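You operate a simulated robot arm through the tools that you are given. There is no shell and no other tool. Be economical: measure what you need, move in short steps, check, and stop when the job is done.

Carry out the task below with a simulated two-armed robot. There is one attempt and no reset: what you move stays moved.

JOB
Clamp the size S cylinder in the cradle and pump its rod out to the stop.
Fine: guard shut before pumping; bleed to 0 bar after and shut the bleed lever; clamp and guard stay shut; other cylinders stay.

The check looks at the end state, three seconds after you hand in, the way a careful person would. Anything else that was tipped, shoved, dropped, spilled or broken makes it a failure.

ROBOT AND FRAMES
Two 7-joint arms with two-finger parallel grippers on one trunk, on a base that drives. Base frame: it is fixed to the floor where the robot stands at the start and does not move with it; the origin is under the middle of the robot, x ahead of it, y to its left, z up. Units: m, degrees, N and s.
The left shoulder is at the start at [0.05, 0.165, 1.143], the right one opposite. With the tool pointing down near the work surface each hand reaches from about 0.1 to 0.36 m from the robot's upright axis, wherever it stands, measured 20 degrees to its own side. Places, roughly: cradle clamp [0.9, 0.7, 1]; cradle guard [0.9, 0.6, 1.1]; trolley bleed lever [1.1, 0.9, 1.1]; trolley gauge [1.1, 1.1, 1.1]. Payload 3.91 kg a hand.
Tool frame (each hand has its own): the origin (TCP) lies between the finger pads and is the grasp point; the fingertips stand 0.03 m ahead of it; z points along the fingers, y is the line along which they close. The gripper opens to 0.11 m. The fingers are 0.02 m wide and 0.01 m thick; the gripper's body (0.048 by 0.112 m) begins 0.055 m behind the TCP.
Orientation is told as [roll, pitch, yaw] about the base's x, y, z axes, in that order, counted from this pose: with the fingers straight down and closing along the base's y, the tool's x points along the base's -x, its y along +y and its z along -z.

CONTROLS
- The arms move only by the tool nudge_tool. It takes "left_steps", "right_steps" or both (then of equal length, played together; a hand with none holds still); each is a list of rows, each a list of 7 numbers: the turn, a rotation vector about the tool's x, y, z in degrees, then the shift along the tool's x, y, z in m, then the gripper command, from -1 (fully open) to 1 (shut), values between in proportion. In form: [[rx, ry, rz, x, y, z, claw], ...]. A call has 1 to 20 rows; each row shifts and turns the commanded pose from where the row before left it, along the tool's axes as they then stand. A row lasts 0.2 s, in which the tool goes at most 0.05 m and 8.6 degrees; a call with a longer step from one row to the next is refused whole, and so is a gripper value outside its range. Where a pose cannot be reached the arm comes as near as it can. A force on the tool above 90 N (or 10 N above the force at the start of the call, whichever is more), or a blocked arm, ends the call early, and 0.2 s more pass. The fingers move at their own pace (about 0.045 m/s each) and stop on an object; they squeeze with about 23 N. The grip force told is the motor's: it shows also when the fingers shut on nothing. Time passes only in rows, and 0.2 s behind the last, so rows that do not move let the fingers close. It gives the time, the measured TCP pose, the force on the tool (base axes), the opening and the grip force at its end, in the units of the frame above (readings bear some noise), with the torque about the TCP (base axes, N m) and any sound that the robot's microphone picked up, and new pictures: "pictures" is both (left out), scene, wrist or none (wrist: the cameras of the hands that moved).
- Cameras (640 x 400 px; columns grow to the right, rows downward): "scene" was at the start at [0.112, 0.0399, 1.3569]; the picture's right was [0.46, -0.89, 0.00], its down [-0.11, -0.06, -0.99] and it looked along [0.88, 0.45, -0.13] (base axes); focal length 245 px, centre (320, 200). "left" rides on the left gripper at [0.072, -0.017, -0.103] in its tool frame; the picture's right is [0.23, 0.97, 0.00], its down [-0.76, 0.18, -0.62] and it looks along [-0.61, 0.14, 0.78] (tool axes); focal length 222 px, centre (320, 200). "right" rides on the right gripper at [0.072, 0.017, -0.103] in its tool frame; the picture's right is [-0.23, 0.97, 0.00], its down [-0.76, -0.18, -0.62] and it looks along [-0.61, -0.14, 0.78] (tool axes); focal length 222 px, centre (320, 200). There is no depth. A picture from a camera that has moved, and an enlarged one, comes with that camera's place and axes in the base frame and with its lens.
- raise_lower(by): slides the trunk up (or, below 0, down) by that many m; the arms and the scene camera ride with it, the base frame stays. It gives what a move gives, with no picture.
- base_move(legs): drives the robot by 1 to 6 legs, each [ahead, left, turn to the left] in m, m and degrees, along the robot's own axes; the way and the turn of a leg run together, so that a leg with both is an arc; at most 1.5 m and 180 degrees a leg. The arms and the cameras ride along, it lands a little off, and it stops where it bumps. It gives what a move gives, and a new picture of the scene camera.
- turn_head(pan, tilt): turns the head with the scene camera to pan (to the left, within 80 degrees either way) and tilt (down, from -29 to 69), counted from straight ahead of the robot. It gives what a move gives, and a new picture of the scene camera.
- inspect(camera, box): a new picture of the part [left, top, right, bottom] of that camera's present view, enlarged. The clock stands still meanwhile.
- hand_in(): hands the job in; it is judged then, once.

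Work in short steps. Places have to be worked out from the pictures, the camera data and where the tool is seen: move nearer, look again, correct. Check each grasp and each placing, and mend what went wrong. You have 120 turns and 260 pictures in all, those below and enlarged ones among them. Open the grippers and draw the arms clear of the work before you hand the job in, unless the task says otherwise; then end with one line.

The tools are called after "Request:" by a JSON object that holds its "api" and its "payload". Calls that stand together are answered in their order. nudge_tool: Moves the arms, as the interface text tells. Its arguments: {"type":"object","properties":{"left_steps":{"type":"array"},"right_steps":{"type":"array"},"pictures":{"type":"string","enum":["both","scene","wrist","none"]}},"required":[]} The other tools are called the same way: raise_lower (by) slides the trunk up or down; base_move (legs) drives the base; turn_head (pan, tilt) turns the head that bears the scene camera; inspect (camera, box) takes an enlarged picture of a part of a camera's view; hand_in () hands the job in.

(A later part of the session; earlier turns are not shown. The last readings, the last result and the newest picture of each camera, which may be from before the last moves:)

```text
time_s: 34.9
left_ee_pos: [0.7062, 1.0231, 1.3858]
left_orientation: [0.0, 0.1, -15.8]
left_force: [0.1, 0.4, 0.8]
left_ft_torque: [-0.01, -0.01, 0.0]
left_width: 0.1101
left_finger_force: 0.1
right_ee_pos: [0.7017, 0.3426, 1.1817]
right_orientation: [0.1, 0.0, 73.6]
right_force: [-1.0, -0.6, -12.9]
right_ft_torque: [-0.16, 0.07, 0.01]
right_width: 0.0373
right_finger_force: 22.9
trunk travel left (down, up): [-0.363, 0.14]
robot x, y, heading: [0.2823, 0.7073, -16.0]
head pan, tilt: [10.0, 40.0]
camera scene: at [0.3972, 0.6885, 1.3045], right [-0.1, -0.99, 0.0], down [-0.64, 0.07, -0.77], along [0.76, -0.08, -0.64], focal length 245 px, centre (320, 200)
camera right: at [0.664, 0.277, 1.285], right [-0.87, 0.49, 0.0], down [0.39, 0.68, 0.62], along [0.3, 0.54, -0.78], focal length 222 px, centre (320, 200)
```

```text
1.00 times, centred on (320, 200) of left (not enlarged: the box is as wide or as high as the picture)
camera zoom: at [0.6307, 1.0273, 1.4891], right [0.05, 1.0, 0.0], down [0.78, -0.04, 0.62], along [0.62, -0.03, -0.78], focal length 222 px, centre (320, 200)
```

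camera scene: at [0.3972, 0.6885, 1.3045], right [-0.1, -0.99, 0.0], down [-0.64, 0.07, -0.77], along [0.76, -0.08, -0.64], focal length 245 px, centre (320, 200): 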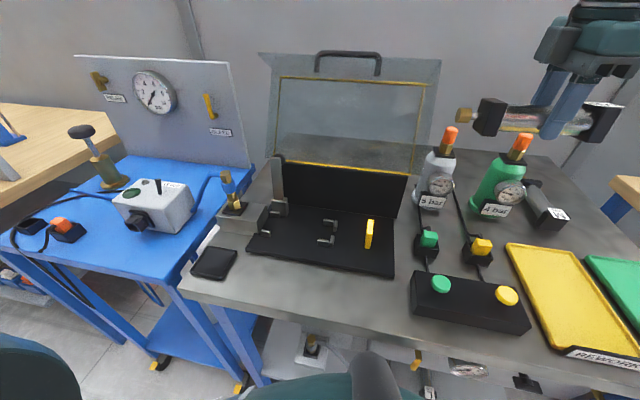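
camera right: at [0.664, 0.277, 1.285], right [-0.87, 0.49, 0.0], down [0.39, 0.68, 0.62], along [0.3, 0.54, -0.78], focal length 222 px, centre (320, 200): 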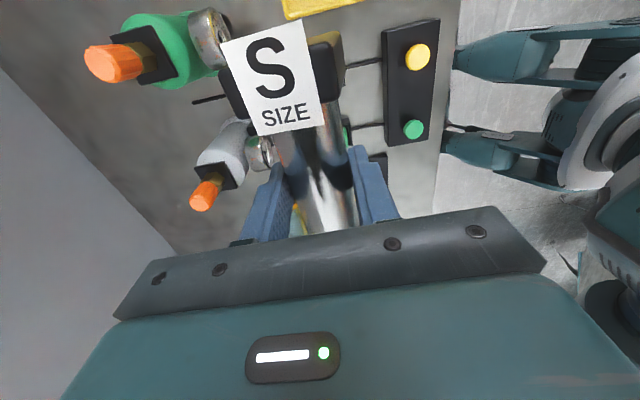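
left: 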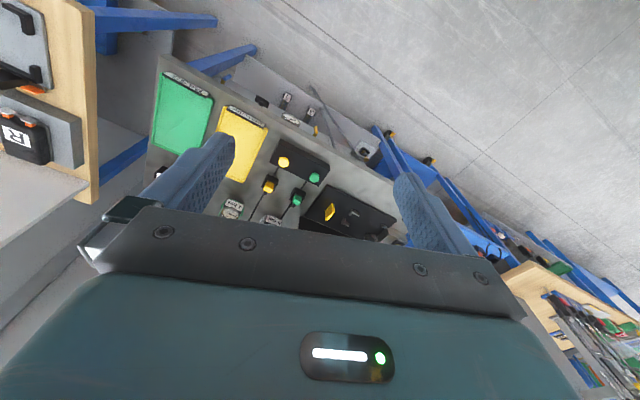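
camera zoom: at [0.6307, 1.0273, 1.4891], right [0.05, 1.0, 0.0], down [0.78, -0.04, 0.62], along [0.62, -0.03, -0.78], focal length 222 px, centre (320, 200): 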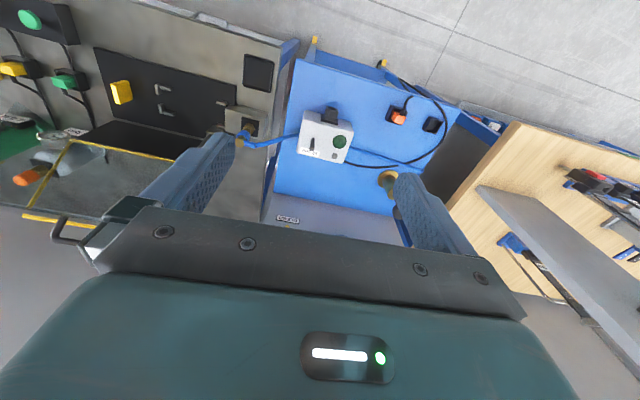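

Request:
{"api": "inspect", "payload": {"camera": "left", "box": [90, 30, 310, 170]}}

Request:
{"api": "inspect", "payload": {"camera": "left", "box": [260, 60, 460, 230]}}

```text
2.86 times, centred on (200, 100) of left
camera zoom: at [0.6307, 1.0273, 1.4891], right [0.05, 1.0, 0.0], down [0.78, -0.04, 0.62], along [0.62, -0.03, -0.78], focal length 635 px, centre (663, 486)
```

zoom: 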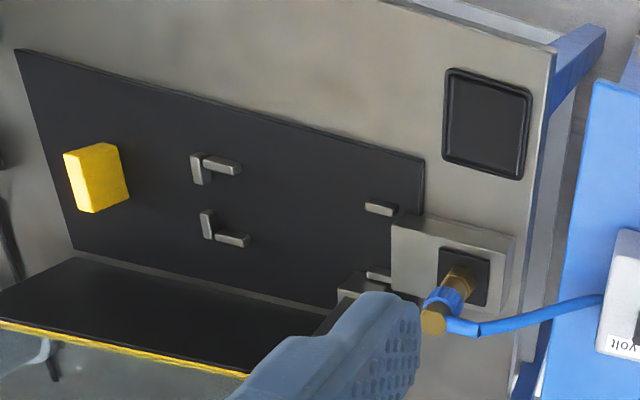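

```text
2.35 times, centred on (360, 145) of left
camera zoom: at [0.6307, 1.0273, 1.4891], right [0.05, 1.0, 0.0], down [0.78, -0.04, 0.62], along [0.62, -0.03, -0.78], focal length 523 px, centre (226, 329)
```

zoom: 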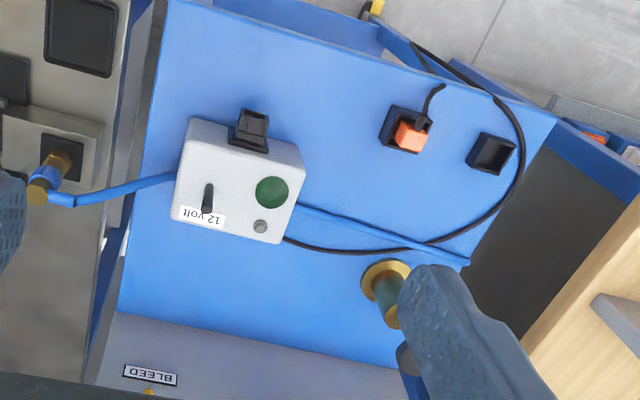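

I zoom on the held cylinder to measure where its ends lie relative to the TCP.

Request:
{"api": "inspect", "payload": {"camera": "scene", "box": [440, 60, 640, 180]}}

```text
3.20 times, centred on (540, 120) of scene
camera zoom: at [0.3972, 0.6885, 1.3045], right [-0.1, -0.99, 0.0], down [-0.64, 0.07, -0.77], along [0.76, -0.08, -0.64], focal length 784 px, centre (-384, 456)
```

zoom: 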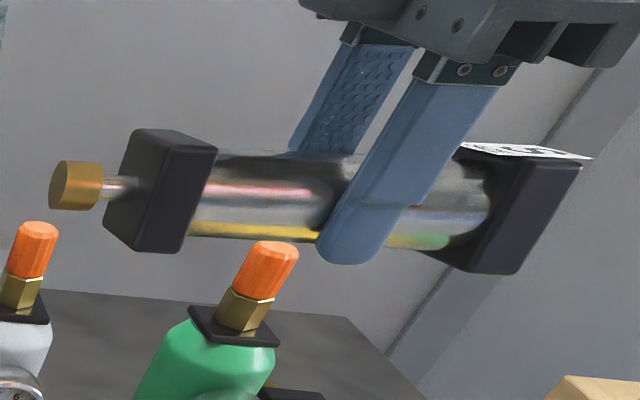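

The brass piece is the rod's tip, so the rod must face right (toward the yellow stop) and the label end toward the port block. I rotate the hand the other way by 180°.

Request:
{"api": "nudge_tool", "payload": {"right_steps": [[0, 0, 8.2, 0, 0, 0, 1], [0, 0, 8.2, 0, 0, 0, 1], [0, 0, 8.2, 0, 0, 0, 1], [0, 0, 8.2, 0, 0, 0, 1], [0, 0, 8.2, 0, 0, 0, 1], [0, 0, 8.2, 0, 0, 0, 1], [0, 0, 8.2, 0, 0, 0, 1], [0, 0, 8.2, 0, 0, 0, 1], [0, 0, 8.2, 0, 0, 0, 1], [0, 0, 8.2, 0, 0, 0, 1], [0, 0, 8.2, 0, 0, 0, 1], [0, 0, 8.2, 0, 0, 0, 1], [0, 0, 8.2, 0, 0, 0, 1], [0, 0, 8.2, 0, 0, 0, 1]], "pictures": "none"}}

Request:
{"api": "nudge_tool", "payload": {"right_steps": [[0, 0, 8.2, 0, 0, 0, 1], [0, 0, 8.2, 0, 0, 0, 1], [0, 0, 8.2, 0, 0, 0, 1], [0, 0, 8.2, 0, 0, 0, 1], [0, 0, 8.2, 0, 0, 0, 1], [0, 0, 8.2, 0, 0, 0, 1], [0, 0, 8.2, 0, 0, 0, 1], [0, 0, 8.2, 0, 0, 0, 1]], "pictures": "both"}}

```text
time_s: 37.9
left_ee_pos: [0.705, 1.0244, 1.3866]
left_orientation: [0.0, 0.1, -15.9]
left_force: [0.3, 0.0, -0.2]
left_ft_torque: [-0.01, 0.01, 0.0]
left_width: 0.1104
left_finger_force: 0.0
right_ee_pos: [0.7003, 0.3421, 1.1821]
right_orientation: [-0.1, 0.3, -41.4]
right_force: [0.1, 0.2, -14.1]
right_ft_torque: [0.11, 0.12, 0.02]
right_width: 0.0373
right_finger_force: 22.9
trunk travel left (down, up): [-0.363, 0.14]
robot x, y, heading: [0.2803, 0.706, -15.6]
head pan, tilt: [10.0, 40.0]
```

```text
time_s: 39.7
left_ee_pos: [0.7066, 1.0243, 1.3864]
left_orientation: [0.2, 0.2, -15.9]
left_force: [-0.4, 0.2, 0.4]
left_ft_torque: [0.0, -0.06, -0.02]
left_width: 0.11
left_finger_force: 0.1
right_ee_pos: [0.7007, 0.3425, 1.1807]
right_orientation: [-0.2, 0.0, -107.1]
right_force: [0.0, -0.2, -14.0]
right_ft_torque: [0.16, -0.07, -0.02]
right_width: 0.0375
right_finger_force: 23.1
trunk travel left (down, up): [-0.363, 0.14]
robot x, y, heading: [0.2832, 0.7099, -15.5]
head pan, tilt: [10.0, 40.0]
camera scene: at [0.3973, 0.6885, 1.3045], right [-0.1, -0.99, 0.0], down [-0.64, 0.07, -0.77], along [0.76, -0.08, -0.64], focal length 245 px, centre (320, 200)
camera right: at [0.738, 0.4068, 1.2849], right [0.86, -0.5, 0.0], down [-0.39, -0.68, 0.62], along [-0.32, -0.54, -0.78], focal length 222 px, centre (320, 200)
```

scene: 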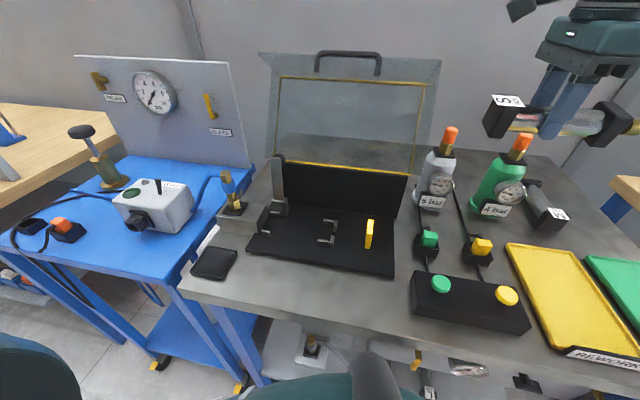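
right: 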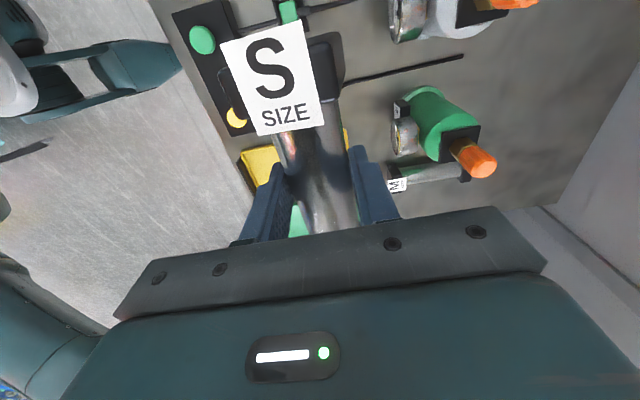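

With this orientation the wrist camera housing would come too near the clamp lever. I'll set S down on the free front strip before the cradle and regrip it flipped; first move above that strip.

Request:
{"api": "nudge_tool", "payload": {"right_steps": [[0, 0, 0, 0.0387, -0.0172, 0, 1], [0, 0, 0, 0.0387, -0.0172, 0, 1], [0, 0, 0, 0.0387, -0.0172, 0, 1], [0, 0, 0, 0.0387, -0.0172, 0, 1], [0, 0, 0, 0.0387, -0.0172, 0, 1], [0, 0, 0, 0.0387, -0.0172, 0, 1], [0, 0, 0, 0.0387, -0.0172, 0, 1], [0, 0, 0, 0.0387, -0.0172, 0, 1], [0, 0, 0, 0.0387, -0.0172, 0, 1], [0, 0, 0, 0, 0, 0.04, 1], [0, 0, 0, 0, 0, 0.04, 1], [0, 0, 0, 0, 0, 0.04, 1]], "pictures": "both"}}

```text
time_s: 42.3
left_ee_pos: [0.707, 1.0255, 1.3857]
left_orientation: [-0.1, 0.2, -15.9]
left_force: [0.1, 0.2, -0.1]
left_ft_torque: [0.01, 0.04, -0.01]
left_width: 0.1101
left_finger_force: 0.0
right_ee_pos: [0.6509, 0.7252, 1.0617]
right_orientation: [-0.2, -0.1, -106.9]
right_force: [0.2, 0.6, -13.4]
right_ft_torque: [0.18, -0.04, 0.0]
right_width: 0.0376
right_finger_force: 23.1
trunk travel left (down, up): [-0.363, 0.14]
robot x, y, heading: [0.2817, 0.7065, -15.9]
head pan, tilt: [10.0, 40.0]
camera scene: at [0.3976, 0.6892, 1.3045], right [-0.1, -0.99, 0.0], down [-0.64, 0.07, -0.77], along [0.76, -0.08, -0.64], focal length 245 px, centre (320, 200)
camera right: at [0.6891, 0.7886, 1.1652], right [0.87, -0.5, 0.0], down [-0.39, -0.68, 0.62], along [-0.31, -0.54, -0.78], focal length 222 px, centre (320, 200)
```

scene: 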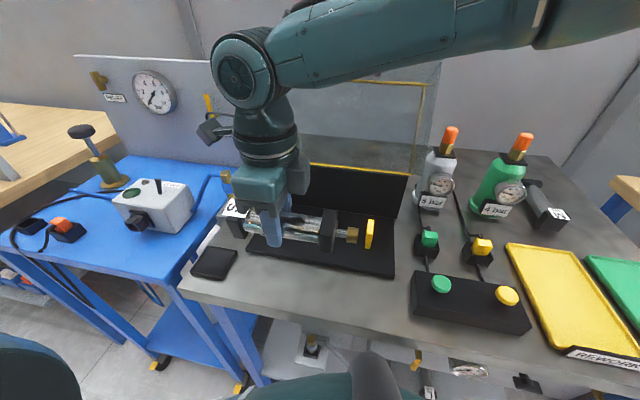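
right: 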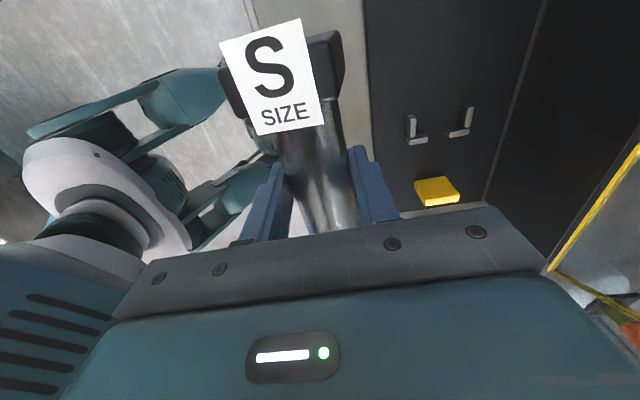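

Lower S onto the strip (shifted 2 cm right, away from the tablet).

Request:
{"api": "nudge_tool", "payload": {"right_steps": [[0, 0, 0, -0.02, 0, 0.03, 1], [0, 0, 0, 0, 0, 0.04, 1], [0, 0, 0, 0, 0, 0.04, 1], [0, 0, 0, 0, 0, 0.02, 1], [0, 0, 0, 0, 0, 0.01, 1], [0, 0, 0, 0, 0, 0.005, 1], [0, 0, 0, 0, 0, 0.005, 1]], "pictures": "scene"}}

Request:
{"api": "inspect", "payload": {"camera": "scene", "box": [180, 150, 420, 300]}}

```text
time_s: 43.9
left_ee_pos: [0.7071, 1.0245, 1.3874]
left_orientation: [0.1, 0.1, -15.9]
left_force: [0.2, 0.4, -0.7]
left_ft_torque: [0.02, 0.0, 0.02]
left_width: 0.1099
left_finger_force: 0.1
right_ee_pos: [0.6473, 0.704, 0.9143]
right_orientation: [0.0, 0.1, -107.1]
right_force: [11.1, -3.2, -3.0]
right_ft_torque: [-0.01, -0.89, -0.18]
right_width: 0.0372
right_finger_force: 23.0
trunk travel left (down, up): [-0.363, 0.14]
robot x, y, heading: [0.285, 0.7109, -15.8]
head pan, tilt: [10.0, 40.0]
camera scene: at [0.3971, 0.689, 1.3049], right [-0.1, -0.99, 0.0], down [-0.64, 0.07, -0.77], along [0.76, -0.08, -0.64], focal length 245 px, centre (320, 200)
```

scene: 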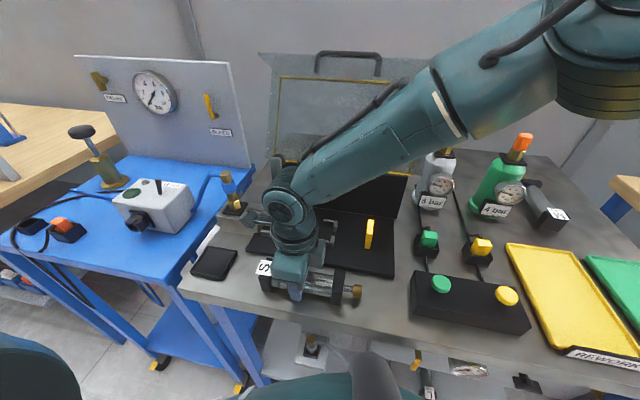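

```text
2.67 times, centred on (300, 225) of scene
camera zoom: at [0.3971, 0.689, 1.3049], right [-0.1, -0.99, 0.0], down [-0.64, 0.07, -0.77], along [0.76, -0.08, -0.64], focal length 654 px, centre (373, 133)
```

zoom: 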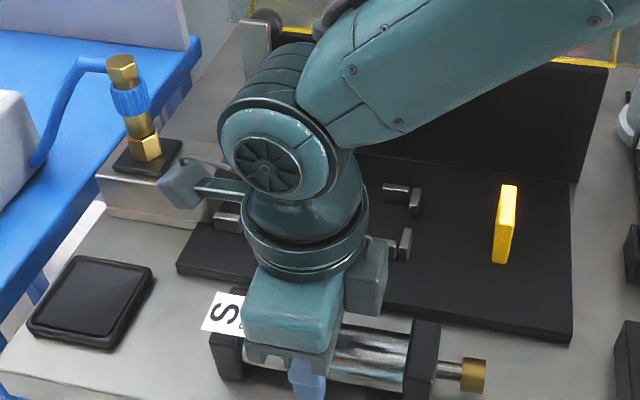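

Mostly set down (weight is off the hand). I open the fingers modestly and look.

Request:
{"api": "nudge_tool", "payload": {"right_steps": [[0, 0, 0, 0, 0, 0, 0.2], [0, 0, 0, 0, 0, 0, 0.0], [0, 0, 0, 0, 0, 0, 0.0], [0, 0, 0, 0, 0, -0.01, 0.0], [0, 0, 0, 0, 0, -0.04, 0.0], [0, 0, 0, 0, 0, -0.04, 0.0], [0, 0, 0, 0, 0, -0.04, 0.0], [0, 0, 0, 0, 0, -0.02, 0.0]], "pictures": "both"}}

```text
time_s: 45.7
left_ee_pos: [0.7064, 1.0249, 1.3857]
left_orientation: [0.0, 0.1, -15.9]
left_force: [0.5, -0.5, -0.2]
left_ft_torque: [-0.02, 0.05, 0.01]
left_width: 0.1101
left_finger_force: 0.0
right_ee_pos: [0.6481, 0.7035, 1.0614]
right_orientation: [-0.1, -0.1, -106.9]
right_force: [0.4, -0.3, -0.1]
right_ft_torque: [0.02, 0.01, -0.01]
right_width: 0.055
right_finger_force: 0.1
trunk travel left (down, up): [-0.363, 0.14]
robot x, y, heading: [0.2869, 0.7106, -15.9]
head pan, tilt: [10.0, 40.0]
camera scene: at [0.3963, 0.6893, 1.3047], right [-0.1, -0.99, 0.0], down [-0.64, 0.07, -0.77], along [0.76, -0.08, -0.64], focal length 245 px, centre (320, 200)
camera right: at [0.6852, 0.7672, 1.1644], right [0.87, -0.5, 0.0], down [-0.39, -0.68, 0.62], along [-0.31, -0.54, -0.78], focal length 222 px, centre (320, 200)
```

scene: 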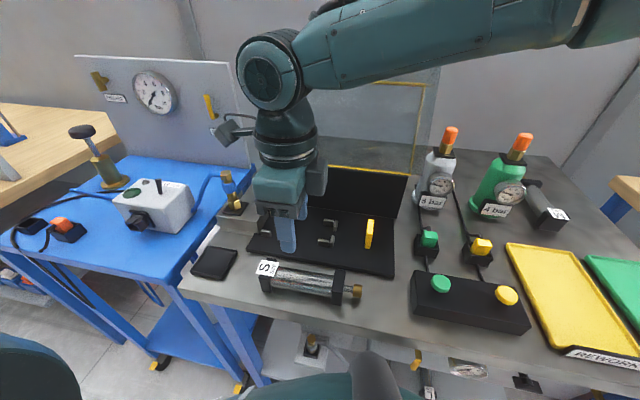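
right: 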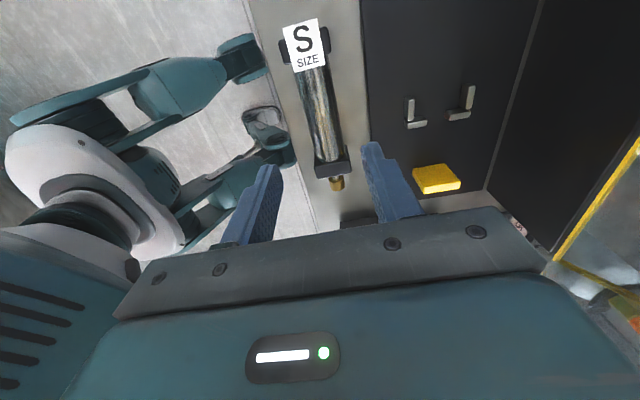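

S rests on the strip. I rotate the right hand 180° back at a raised height.

Request:
{"api": "nudge_tool", "payload": {"right_steps": [[0, 0, -8.2, 0, 0, -0.03, 0], [0, 0, -8.2, 0, 0, -0.03, 0], [0, 0, -8.2, 0, 0, 0, 0], [0, 0, -8.2, 0, 0, 0, 0], [0, 0, -8.2, 0, 0, 0, 0], [0, 0, -8.2, 0, 0, 0, 0], [0, 0, -8.2, 0, 0, 0, 0], [0, 0, -8.2, 0, 0, 0, 0], [0, 0, -8.2, 0, 0, 0, 0], [0, 0, -8.2, 0, 0, 0, 0], [0, 0, -8.2, 0, 0, 0, 0]], "pictures": "none"}}

Request:
{"api": "nudge_tool", "payload": {"right_steps": [[0, 0, -8.2, 0, 0, 0, 0], [0, 0, -8.2, 0, 0, 0, 0], [0, 0, -8.2, 0, 0, 0, 0], [0, 0, -8.2, 0, 0, 0, 0], [0, 0, -8.2, 0, 0, 0, 0], [0, 0, -8.2, 0, 0, 0, 0], [0, 0, -8.2, 0, 0, 0, 0], [0, 0, -8.2, 0, 0, 0, 0], [0, 0, -8.2, 0, 0, 0, 0], [0, 0, -8.2, 0, 0, 0, 0], [0, 0, -8.2, 0, 0, 0, 0]], "pictures": "both"}}

```text
time_s: 48.1
left_ee_pos: [0.7046, 1.0242, 1.3858]
left_orientation: [0.0, 0.2, -15.8]
left_force: [1.2, 0.5, 0.0]
left_ft_torque: [0.02, 0.04, 0.0]
left_width: 0.1101
left_finger_force: 0.0
right_ee_pos: [0.6476, 0.7029, 1.1221]
right_orientation: [0.0, 0.1, -16.4]
right_force: [-0.3, 0.1, 0.0]
right_ft_torque: [0.03, -0.01, 0.02]
right_width: 0.0548
right_finger_force: 0.1
trunk travel left (down, up): [-0.363, 0.14]
robot x, y, heading: [0.2842, 0.709, -15.8]
head pan, tilt: [10.0, 40.0]
```

```text
time_s: 50.5
left_ee_pos: [0.7037, 1.0242, 1.3867]
left_orientation: [0.0, 0.1, -16.0]
left_force: [0.4, 0.7, 0.2]
left_ft_torque: [0.0, 0.01, 0.04]
left_width: 0.1102
left_finger_force: 0.0
right_ee_pos: [0.6466, 0.7034, 1.1234]
right_orientation: [0.1, 0.0, 73.7]
right_force: [0.5, -0.3, 0.4]
right_ft_torque: [-0.01, 0.01, 0.01]
right_width: 0.0549
right_finger_force: 0.1
trunk travel left (down, up): [-0.363, 0.14]
robot x, y, heading: [0.2849, 0.7098, -15.8]
head pan, tilt: [10.0, 40.0]
camera scene: at [0.3963, 0.6894, 1.3047], right [-0.1, -0.99, 0.0], down [-0.64, 0.06, -0.77], along [0.76, -0.08, -0.64], focal length 245 px, centre (320, 200)
camera right: at [0.6096, 0.6378, 1.2271], right [-0.87, 0.49, 0.0], down [0.39, 0.68, 0.62], along [0.3, 0.54, -0.78], focal length 222 px, centre (320, 200)
```

scene: 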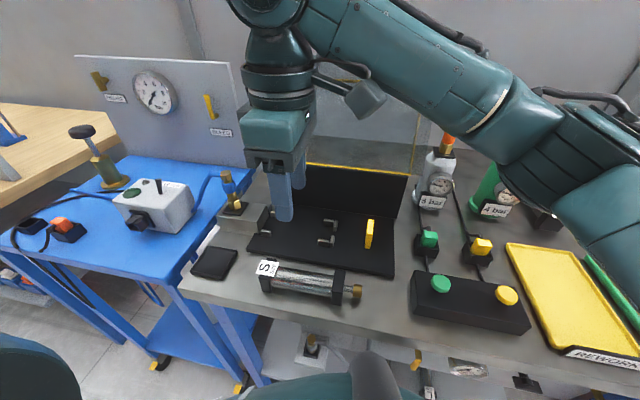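
right: 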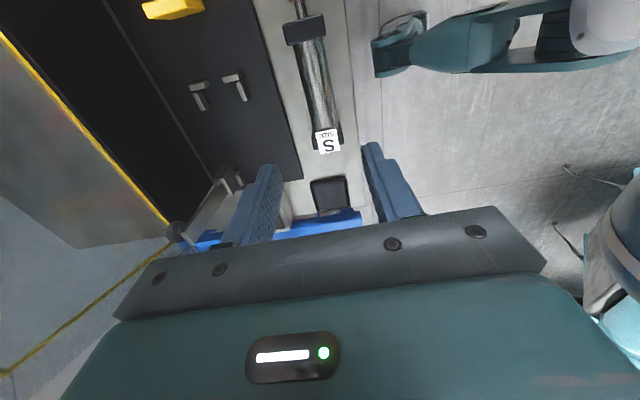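

The wrist view shows S aligned with the bench (≈17.5°), mid ≈(0.6445,0.695). I descend and regrip at its middle.

Request:
{"api": "nudge_tool", "payload": {"right_steps": [[0, 0, 1.3, 0.008, 0, 0.03, 0], [0, 0, 0, 0, 0, 0.04, -0.2], [0, 0, 0, 0, 0, 0.04, -0.2], [0, 0, 0, 0, 0, 0.04, -0.2], [0, 0, 0, 0, 0, 0.03, -0.2], [0, 0, 0, 0, 0, 0.02, -0.2], [0, 0, 0, 0, 0, 0.008, -0.2]], "pictures": "wrist"}}

```text
time_s: 52.1
left_ee_pos: [0.7044, 1.025, 1.3861]
left_orientation: [-0.1, 0.1, -15.9]
left_force: [-0.7, 0.3, 0.0]
left_ft_torque: [-0.01, -0.01, -0.01]
left_width: 0.1098
left_finger_force: 0.0
right_ee_pos: [0.6437, 0.6976, 0.9143]
right_orientation: [0.1, 0.0, 72.1]
right_force: [0.0, -0.2, 0.5]
right_ft_torque: [0.0, 0.01, -0.03]
right_width: 0.0661
right_finger_force: 0.1
trunk travel left (down, up): [-0.363, 0.14]
robot x, y, heading: [0.28, 0.7063, -15.8]
head pan, tilt: [10.0, 40.0]
camera right: at [0.6063, 0.6323, 1.0173], right [-0.86, 0.51, 0.0], down [0.4, 0.67, 0.62], along [0.32, 0.53, -0.78], focal length 222 px, centre (320, 200)
```

right: 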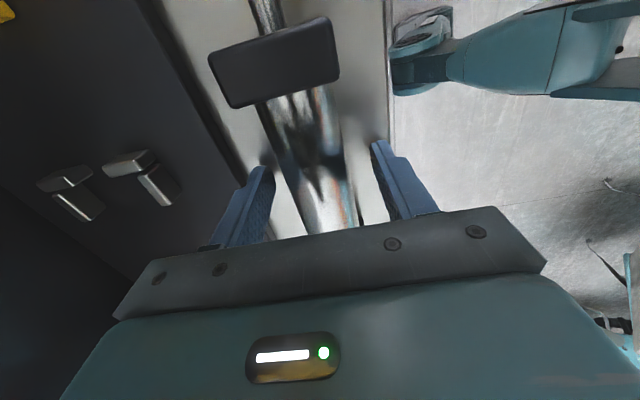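

Straddled well; close and lift.

Request:
{"api": "nudge_tool", "payload": {"right_steps": [[0, 0, 0, 0, 0, 0, 0.3], [0, 0, 0, 0, 0, 0, 1], [0, 0, 0, 0, 0, 0, 1], [0, 0, 0, 0, 0, 0, 1], [0, 0, 0, 0, 0, 0, 1], [0, 0, 0, 0, 0, -0.02, 1], [0, 0, 0, 0, 0, -0.04, 1], [0, 0, 0, 0, 0, -0.04, 1], [0, 0, 0, 0, 0, -0.03, 1]], "pictures": "both"}}

Request:
{"api": "inspect", "payload": {"camera": "scene", "box": [180, 130, 420, 280]}}

```text
time_s: 54.1
left_ee_pos: [0.7067, 1.0248, 1.387]
left_orientation: [0.0, 0.1, -15.9]
left_force: [0.6, -0.1, -0.5]
left_ft_torque: [-0.01, 0.02, 0.05]
left_width: 0.1101
left_finger_force: 0.0
right_ee_pos: [0.6439, 0.6952, 1.0437]
right_orientation: [0.2, 0.2, 72.2]
right_force: [-0.5, 0.0, -13.4]
right_ft_torque: [0.06, -0.05, 0.15]
right_width: 0.0374
right_finger_force: 23.0
trunk travel left (down, up): [-0.363, 0.14]
robot x, y, heading: [0.2832, 0.7104, -15.7]
head pan, tilt: [10.0, 40.0]
camera scene: at [0.3968, 0.6895, 1.3045], right [-0.1, -0.99, 0.0], down [-0.64, 0.06, -0.77], along [0.76, -0.08, -0.64], focal length 245 px, centre (320, 200)
camera right: at [0.605, 0.6299, 1.1477], right [-0.86, 0.51, 0.0], down [0.4, 0.67, 0.62], along [0.32, 0.53, -0.78], focal length 222 px, centre (320, 200)
```

scene: 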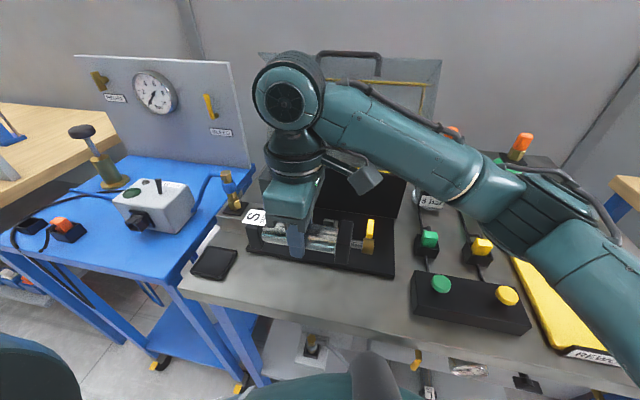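
right: 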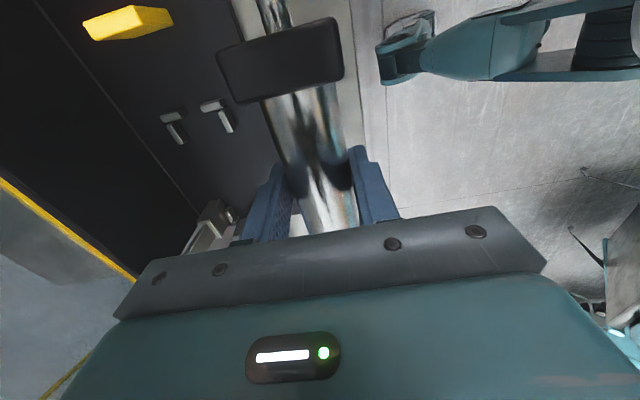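

```text
2.67 times, centred on (300, 205) of scene
camera zoom: at [0.3968, 0.6895, 1.3045], right [-0.1, -0.99, 0.0], down [-0.64, 0.06, -0.77], along [0.76, -0.08, -0.64], focal length 654 px, centre (373, 187)
```

zoom: 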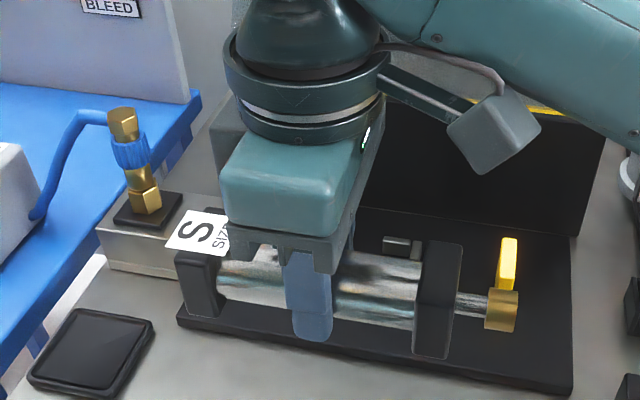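

Held firmly. The cradle seat is centred ≈(0.786,0.7025); I move S above it at z≈1.02.

Request:
{"api": "nudge_tool", "payload": {"right_steps": [[0, 0, 0, -0.01, -0.0334, 0, 1], [0, 0, 0, -0.01, -0.0334, 0, 1], [0, 0, 0, -0.015, -0.0334, 0, 1], [0, 0, 0, -0.0156, -0.0333, 0, 1], [0, 0, 0, 0, 0, 0.03, 1]], "pictures": "both"}}

Request:
{"api": "inspect", "payload": {"camera": "scene", "box": [190, 130, 410, 270]}}

Request:
{"api": "inspect", "payload": {"camera": "left", "box": [90, 30, 310, 170]}}

```text
time_s: 55.3
left_ee_pos: [0.7064, 1.0242, 1.3864]
left_orientation: [0.0, 0.2, -15.9]
left_force: [-0.4, -0.3, -0.2]
left_ft_torque: [0.02, 0.01, -0.01]
left_width: 0.1099
left_finger_force: 0.0
right_ee_pos: [0.7895, 0.7032, 1.0126]
right_orientation: [0.3, 0.0, 72.1]
right_force: [0.2, 1.0, -14.1]
right_ft_torque: [0.02, -0.02, -0.02]
right_width: 0.0376
right_finger_force: 22.5
trunk travel left (down, up): [-0.363, 0.14]
robot x, y, heading: [0.283, 0.707, -15.9]
head pan, tilt: [10.0, 40.0]
camera scene: at [0.3979, 0.6888, 1.3045], right [-0.1, -0.99, 0.0], down [-0.64, 0.07, -0.76], along [0.76, -0.08, -0.64], focal length 245 px, centre (320, 200)
camera right: at [0.7506, 0.6391, 1.1164], right [-0.86, 0.51, 0.0], down [0.4, 0.67, 0.62], along [0.32, 0.54, -0.78], focal length 222 px, centre (320, 200)
```

scene: 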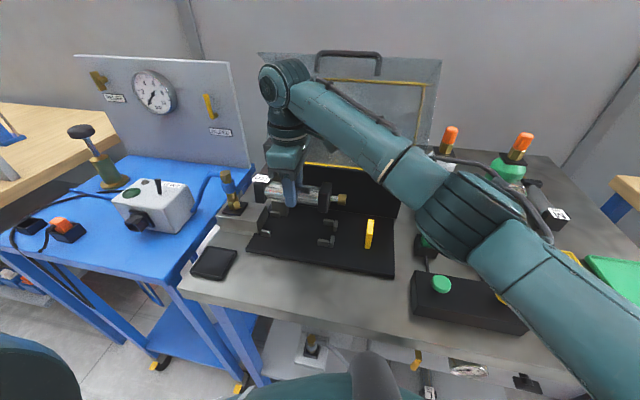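
right: 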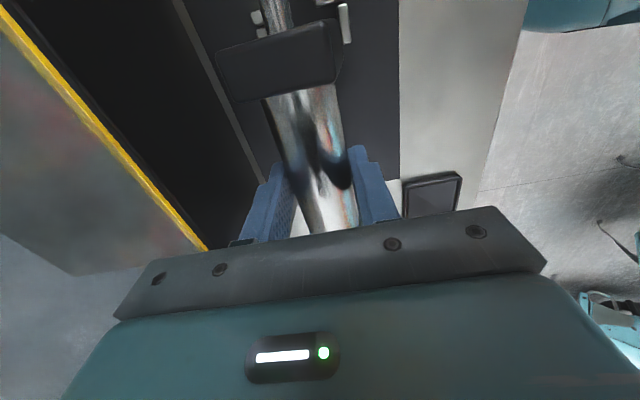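

```text
2.86 times, centred on (300, 200) of scene
camera zoom: at [0.3979, 0.6888, 1.3045], right [-0.1, -0.99, 0.0], down [-0.64, 0.07, -0.76], along [0.76, -0.08, -0.64], focal length 700 px, centre (377, 200)
```

zoom: 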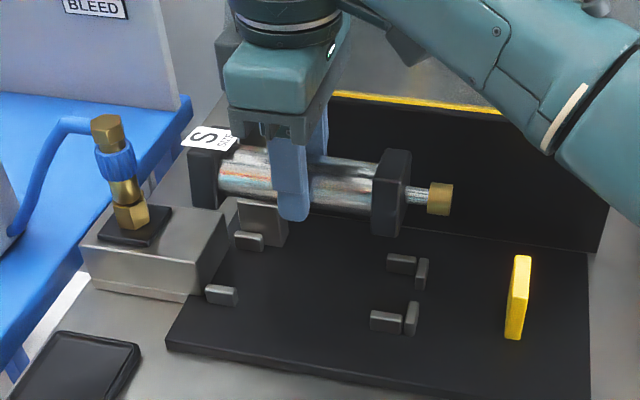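

```text
2.86 times, centred on (200, 100) of left
camera zoom: at [0.6315, 1.0276, 1.4888], right [0.05, 1.0, 0.0], down [0.78, -0.04, 0.62], along [0.62, -0.03, -0.78], focal length 635 px, centre (663, 486)
```

zoom: 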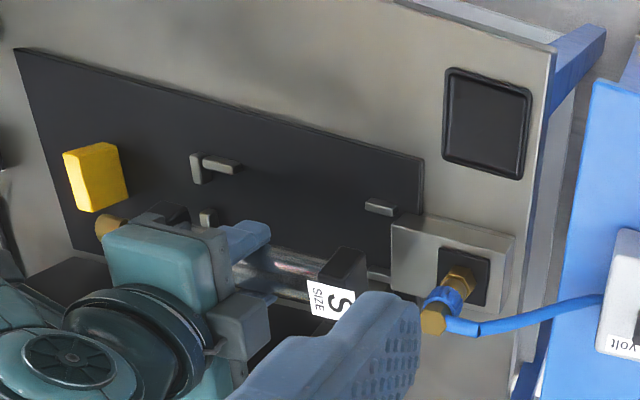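

I enlarge the left-wrist view to compare the label end with the port block.

Request:
{"api": "inspect", "payload": {"camera": "left", "box": [170, 90, 270, 150]}}

```text
6.40 times, centred on (220, 120) of left
camera zoom: at [0.6315, 1.0276, 1.4888], right [0.05, 1.0, 0.0], down [0.78, -0.04, 0.62], along [0.62, -0.03, -0.78], focal length 1422 px, centre (960, 712)
```

zoom: 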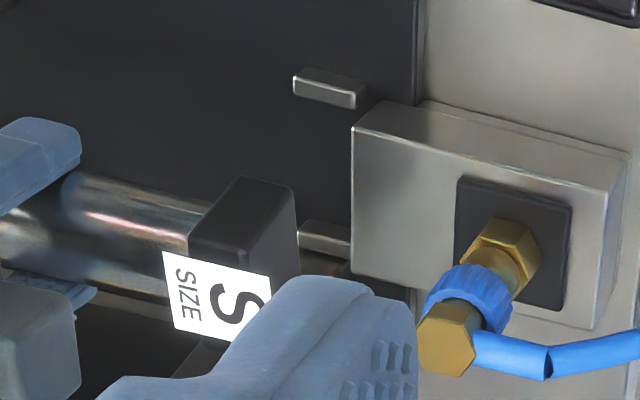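

S is aligned: rod end v≈0.830 vs stop 0.823, label end ≈0.978 vs block ≈0.981. I lower it gently with a tiny correction.

Request:
{"api": "nudge_tool", "payload": {"right_steps": [[0, 0, 0, 0.002, 0.003, 0.02, 1], [0, 0, 0, 0, 0, 0.025, 1], [0, 0, 0, 0, 0, 0.02, 1], [0, 0, 0, 0, 0, 0.008, 1]], "pictures": "both"}}

Request:
{"api": "inspect", "payload": {"camera": "scene", "box": [190, 130, 410, 270]}}

Request:
{"api": "inspect", "payload": {"camera": "left", "box": [170, 80, 270, 140]}}

```text
time_s: 56.3
left_ee_pos: [0.7063, 1.0249, 1.3861]
left_orientation: [0.0, 0.1, -15.9]
left_force: [0.1, -0.3, -0.3]
left_ft_torque: [0.02, 0.01, 0.05]
left_width: 0.11
left_finger_force: 0.0
right_ee_pos: [0.7845, 0.7011, 0.9399]
right_orientation: [0.1, 0.1, 72.2]
right_force: [-0.3, 0.2, -13.9]
right_ft_torque: [0.06, -0.01, 0.01]
right_width: 0.0377
right_finger_force: 23.2
trunk travel left (down, up): [-0.363, 0.14]
robot x, y, heading: [0.283, 0.7111, -15.6]
head pan, tilt: [10.0, 40.0]
camera scene: at [0.3974, 0.6894, 1.3045], right [-0.1, -0.99, 0.0], down [-0.64, 0.06, -0.77], along [0.76, -0.08, -0.64], focal length 245 px, centre (320, 200)
camera right: at [0.7461, 0.6368, 1.0443], right [-0.86, 0.51, 0.0], down [0.4, 0.67, 0.62], along [0.32, 0.53, -0.78], focal length 222 px, centre (320, 200)
```

scene: 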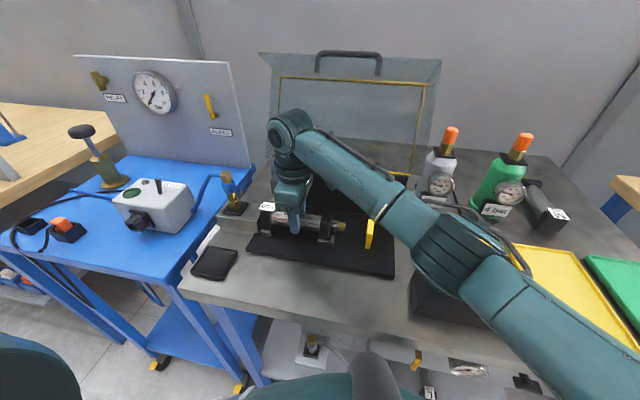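
right: 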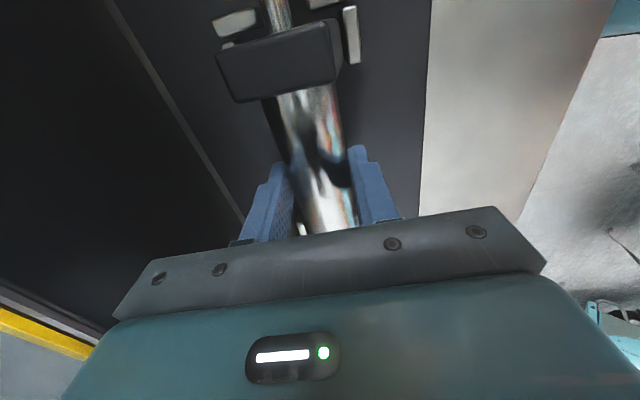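

```text
2.86 times, centred on (300, 200) of scene
camera zoom: at [0.3974, 0.6894, 1.3045], right [-0.1, -0.99, 0.0], down [-0.64, 0.06, -0.77], along [0.76, -0.08, -0.64], focal length 700 px, centre (377, 200)
```

zoom: 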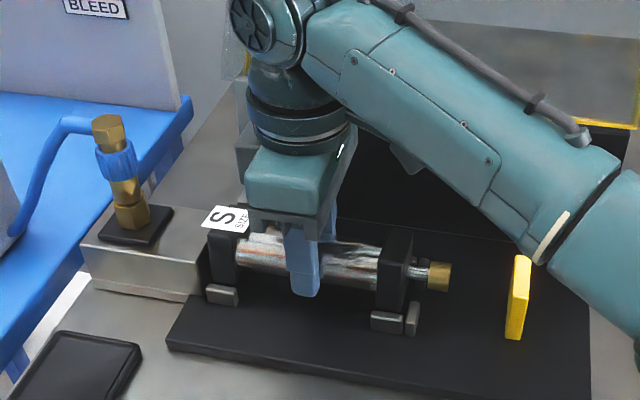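

```text
6.40 times, centred on (220, 110) of left
camera zoom: at [0.6309, 1.0283, 1.4888], right [0.05, 1.0, 0.0], down [0.78, -0.04, 0.62], along [0.62, -0.03, -0.78], focal length 1422 px, centre (960, 776)
```

zoom: 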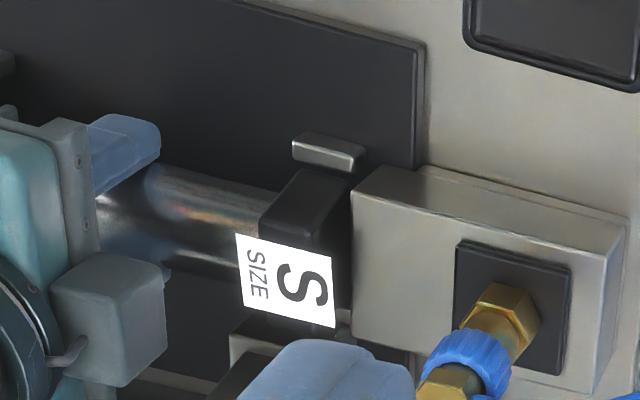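

Aligned between pins and brackets with small end gaps. Lower the last bit in small steps.

Request:
{"api": "nudge_tool", "payload": {"right_steps": [[0, 0, 0, 0, 0, 0.006, 1], [0, 0, 0, 0, 0, 0.004, 1], [0, 0, 0, 0, 0, 0.004, 1], [0, 0, 0, 0, 0, 0.003, 1]], "pictures": "wrist"}}

Request:
{"api": "inspect", "payload": {"camera": "scene", "box": [230, 160, 390, 270]}}

```text
time_s: 57.3
left_ee_pos: [0.7024, 1.0253, 1.3869]
left_orientation: [0.0, 0.0, -15.9]
left_force: [-0.3, -0.9, 0.4]
left_ft_torque: [-0.01, 0.0, 0.0]
left_width: 0.1099
left_finger_force: 0.1
right_ee_pos: [0.783, 0.7036, 0.9278]
right_orientation: [-0.1, -0.1, 72.3]
right_force: [-5.9, 1.6, 13.6]
right_ft_torque: [-0.2, 0.2, -0.3]
right_width: 0.0375
right_finger_force: 23.6
trunk travel left (down, up): [-0.363, 0.14]
robot x, y, heading: [0.2815, 0.7115, -15.5]
head pan, tilt: [10.0, 40.0]
camera right: at [0.7436, 0.6386, 1.0314], right [-0.86, 0.51, 0.0], down [0.4, 0.67, 0.63], along [0.32, 0.54, -0.78], focal length 222 px, centre (320, 200)
```

right: 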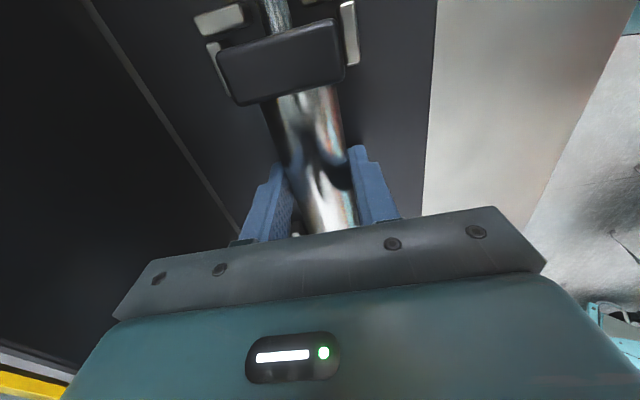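

```text
3.64 times, centred on (310, 215) of scene
camera zoom: at [0.3945, 0.6897, 1.3052], right [-0.1, -0.99, 0.0], down [-0.64, 0.06, -0.77], along [0.76, -0.08, -0.64], focal length 891 px, centre (356, 146)
```

zoom: 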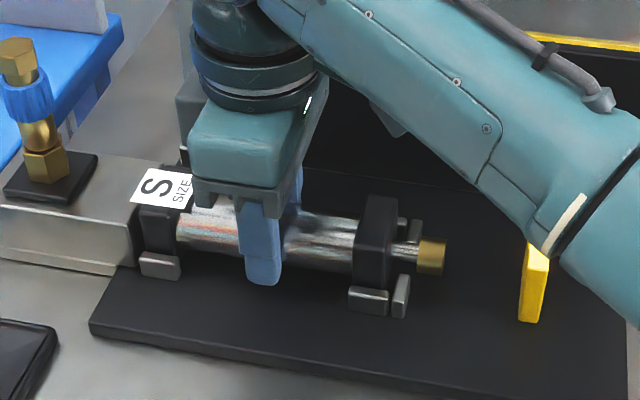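

Seated (upward reaction felt, cap sits between both brackets). Release, then back the hand straight up.

Request:
{"api": "nudge_tool", "payload": {"right_steps": [[0, 0, 0, 0, 0, -0.002, 0.3], [0, 0, 0, 0, 0, 0, 0.0], [0, 0, 0, 0, 0, 0, 0.0], [0, 0, 0, 0, 0, -0.02, 0.0], [0, 0, 0, 0, 0, -0.04, 0.0], [0, 0, 0, 0, 0, -0.04, 0.0], [0, 0, 0, 0, 0.02, -0.04, 0.0], [0, 0, 0, 0, 0.03, -0.03, 0.0]], "pictures": "both"}}

Request:
{"api": "inspect", "payload": {"camera": "left", "box": [90, 30, 310, 170]}}

```text
time_s: 59.1
left_ee_pos: [0.7034, 1.0256, 1.3864]
left_orientation: [0.0, 0.1, -15.9]
left_force: [-1.2, 0.0, 0.4]
left_ft_torque: [-0.01, 0.02, 0.01]
left_width: 0.1099
left_finger_force: 0.1
right_ee_pos: [0.7387, 0.7167, 1.0988]
right_orientation: [0.1, 0.0, 72.1]
right_force: [0.2, -1.1, -0.7]
right_ft_torque: [-0.02, -0.04, -0.01]
right_width: 0.055
right_finger_force: 0.0
trunk travel left (down, up): [-0.363, 0.14]
robot x, y, heading: [0.2852, 0.7107, -16.0]
head pan, tilt: [10.0, 40.0]
camera scene: at [0.3958, 0.6895, 1.3047], right [-0.1, -0.99, 0.0], down [-0.64, 0.06, -0.77], along [0.76, -0.08, -0.64], focal length 245 px, centre (320, 200)
camera right: at [0.699, 0.6525, 1.2032], right [-0.86, 0.52, 0.0], down [0.4, 0.67, 0.62], along [0.32, 0.53, -0.78], focal length 222 px, centre (320, 200)
```

scene: 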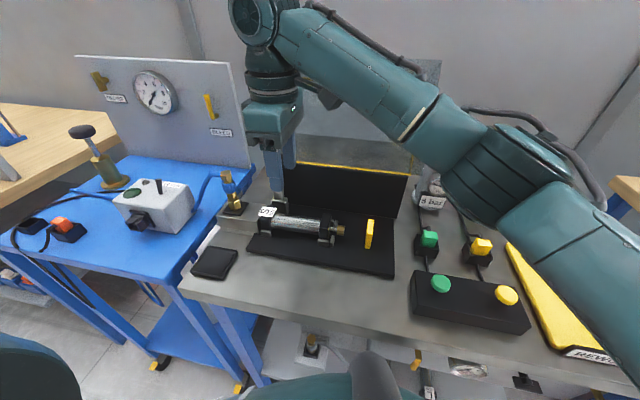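
right: 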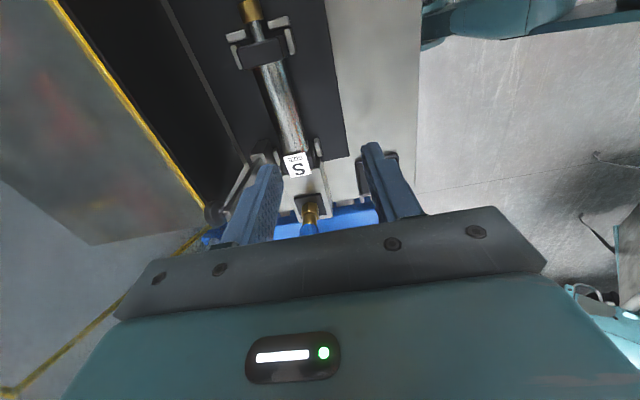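

```text
2.86 times, centred on (200, 100) of left
camera zoom: at [0.629, 1.0284, 1.4894], right [0.05, 1.0, 0.0], down [0.78, -0.04, 0.62], along [0.62, -0.03, -0.78], focal length 635 px, centre (663, 486)
```

zoom: 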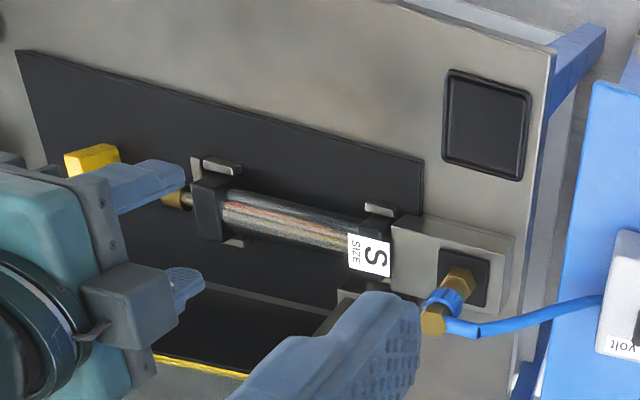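

S is nicely seated. Now move the right hand off to the side and inspect the clamp lever.

Request:
{"api": "nudge_tool", "payload": {"right_steps": [[0, 0, 0, 0.04, 0.01, -0.02, 0], [0, 0, 0, 0.04, 0.01, -0.02, 0], [0, 0, 0, 0.04, 0.01, -0.02, 0], [0, 0, 0, 0.04, 0.01, -0.02, 0], [0, 0, 0, 0.04, 0, 0, 0], [0, 0, 0, 0.04, 0, 0, 0]], "pictures": "none"}}

Request:
{"api": "inspect", "payload": {"camera": "scene", "box": [220, 130, 340, 220]}}

Request:
{"api": "inspect", "payload": {"camera": "right", "box": [120, 60, 400, 260]}}

```text
time_s: 60.5
left_ee_pos: [0.7042, 1.0238, 1.3867]
left_orientation: [0.0, 0.1, -15.9]
left_force: [0.0, 0.0, 0.2]
left_ft_torque: [-0.03, 0.0, 0.01]
left_width: 0.11
left_finger_force: 0.2
right_ee_pos: [0.6247, 0.4994, 1.1787]
right_orientation: [0.1, 0.1, 72.4]
right_force: [-0.1, 0.1, -0.2]
right_ft_torque: [-0.04, 0.0, 0.04]
right_width: 0.0549
right_finger_force: 0.0
trunk travel left (down, up): [-0.363, 0.14]
robot x, y, heading: [0.2817, 0.707, -15.7]
head pan, tilt: [10.0, 40.0]
```

```text
4.44 times, centred on (280, 175) of scene
camera zoom: at [0.3958, 0.6887, 1.3047], right [-0.1, -0.99, 0.0], down [-0.64, 0.07, -0.77], along [0.76, -0.08, -0.64], focal length 1090 px, centre (498, 311)
```

zoom: 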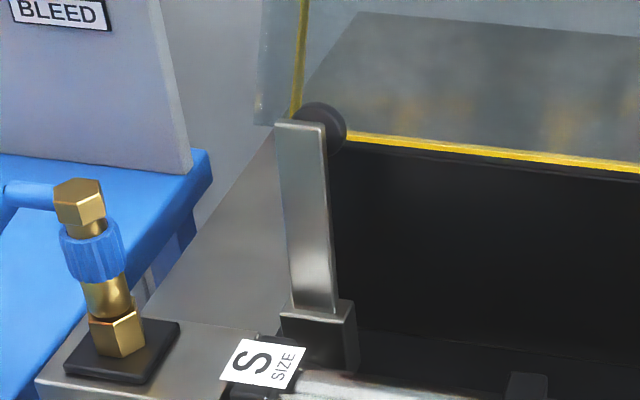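

```text
2.00 times, centred on (260, 160) of right
camera zoom: at [0.5855, 0.4346, 1.2823], right [-0.86, 0.51, 0.0], down [0.4, 0.67, 0.62], along [0.32, 0.54, -0.78], focal length 444 px, centre (440, 280)
```

zoom: 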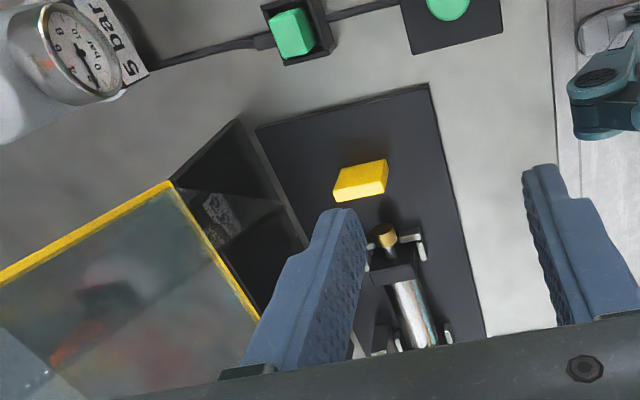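

The lever's ball sits behind the bar's top, so the bar folds forward over S's label end. I bring the left hand (fingers half open) above the bar top at about (0.856,0.735).

Request:
{"api": "nudge_tool", "payload": {"left_steps": [[0, 0, 0, -0.032, -0.0338, 0.01, -0.1], [0, 0, 0, -0.032, -0.0338, 0.01, -0.1], [0, 0, 0, -0.032, -0.0338, 0.01, -0.1], [0, 0, 0, -0.032, -0.0338, 0.01, -0.1], [0, 0, 0, -0.032, -0.0338, 0.01, -0.1], [0, 0, 0, -0.032, -0.0338, 0.01, -0.1], [0, 0, 0, -0.032, -0.0338, 0.01, -0.1], [0, 0, 0, 0, 0, 0.04, -0.1], [0, 0, 0, 0, 0, 0.04, -0.1], [0, 0, 0, 0, 0, 0.03, -0.1]], "pictures": "both"}}

Request:
{"api": "inspect", "payload": {"camera": "scene", "box": [200, 90, 360, 220]}}

```text
time_s: 62.7
left_ee_pos: [0.8448, 0.7439, 1.196]
left_orientation: [-0.3, 0.0, -15.7]
left_force: [-0.3, 0.6, 0.0]
left_ft_torque: [-0.01, 0.03, 0.0]
left_width: 0.0605
left_finger_force: 0.0
left hand out of reach, approached as far as the arm can: row 7
right_ee_pos: [0.6245, 0.499, 1.1787]
right_orientation: [0.2, -0.1, 72.2]
right_force: [0.4, -0.1, -0.3]
right_ft_torque: [0.0, 0.01, 0.01]
right_width: 0.0549
right_finger_force: 0.1
trunk travel left (down, up): [-0.363, 0.14]
robot x, y, heading: [0.2827, 0.7087, -15.8]
head pan, tilt: [10.0, 40.0]
camera scene: at [0.3967, 0.6894, 1.3046], right [-0.1, -0.99, 0.0], down [-0.64, 0.07, -0.77], along [0.76, -0.08, -0.64], focal length 245 px, centre (320, 200)
camera left: at [0.7706, 0.7473, 1.2997], right [0.04, 1.0, 0.0], down [0.78, -0.03, 0.62], along [0.62, -0.03, -0.78], focal length 222 px, centre (320, 200)
```

scene: 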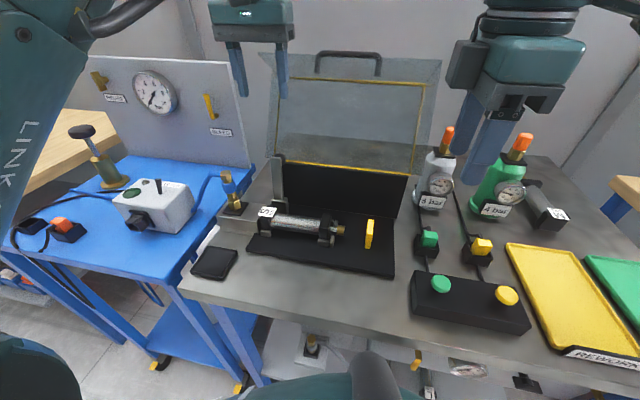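
left: 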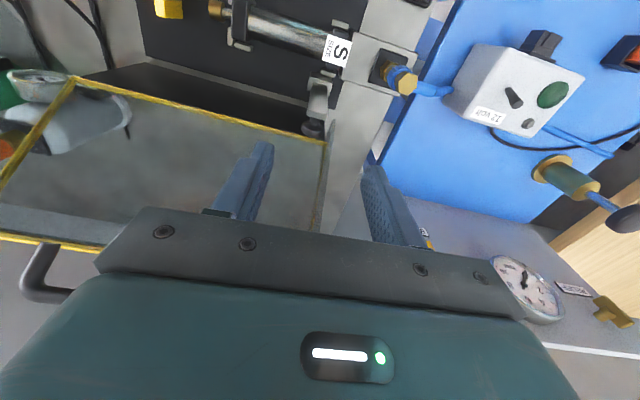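

```text
3.08 times, centred on (280, 155) of scene
camera zoom: at [0.3967, 0.6894, 1.3046], right [-0.1, -0.99, 0.0], down [-0.64, 0.07, -0.77], along [0.76, -0.08, -0.64], focal length 754 px, centre (443, 338)
```

zoom: 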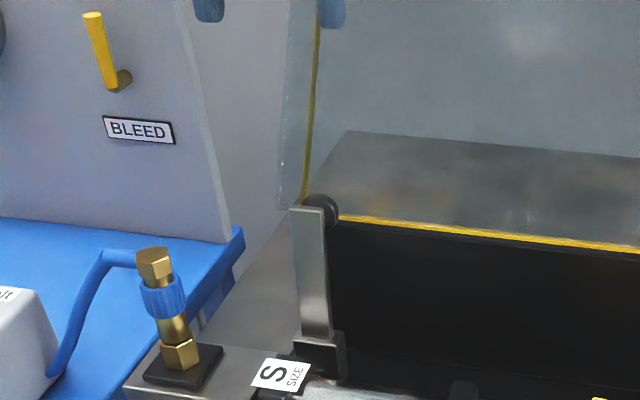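

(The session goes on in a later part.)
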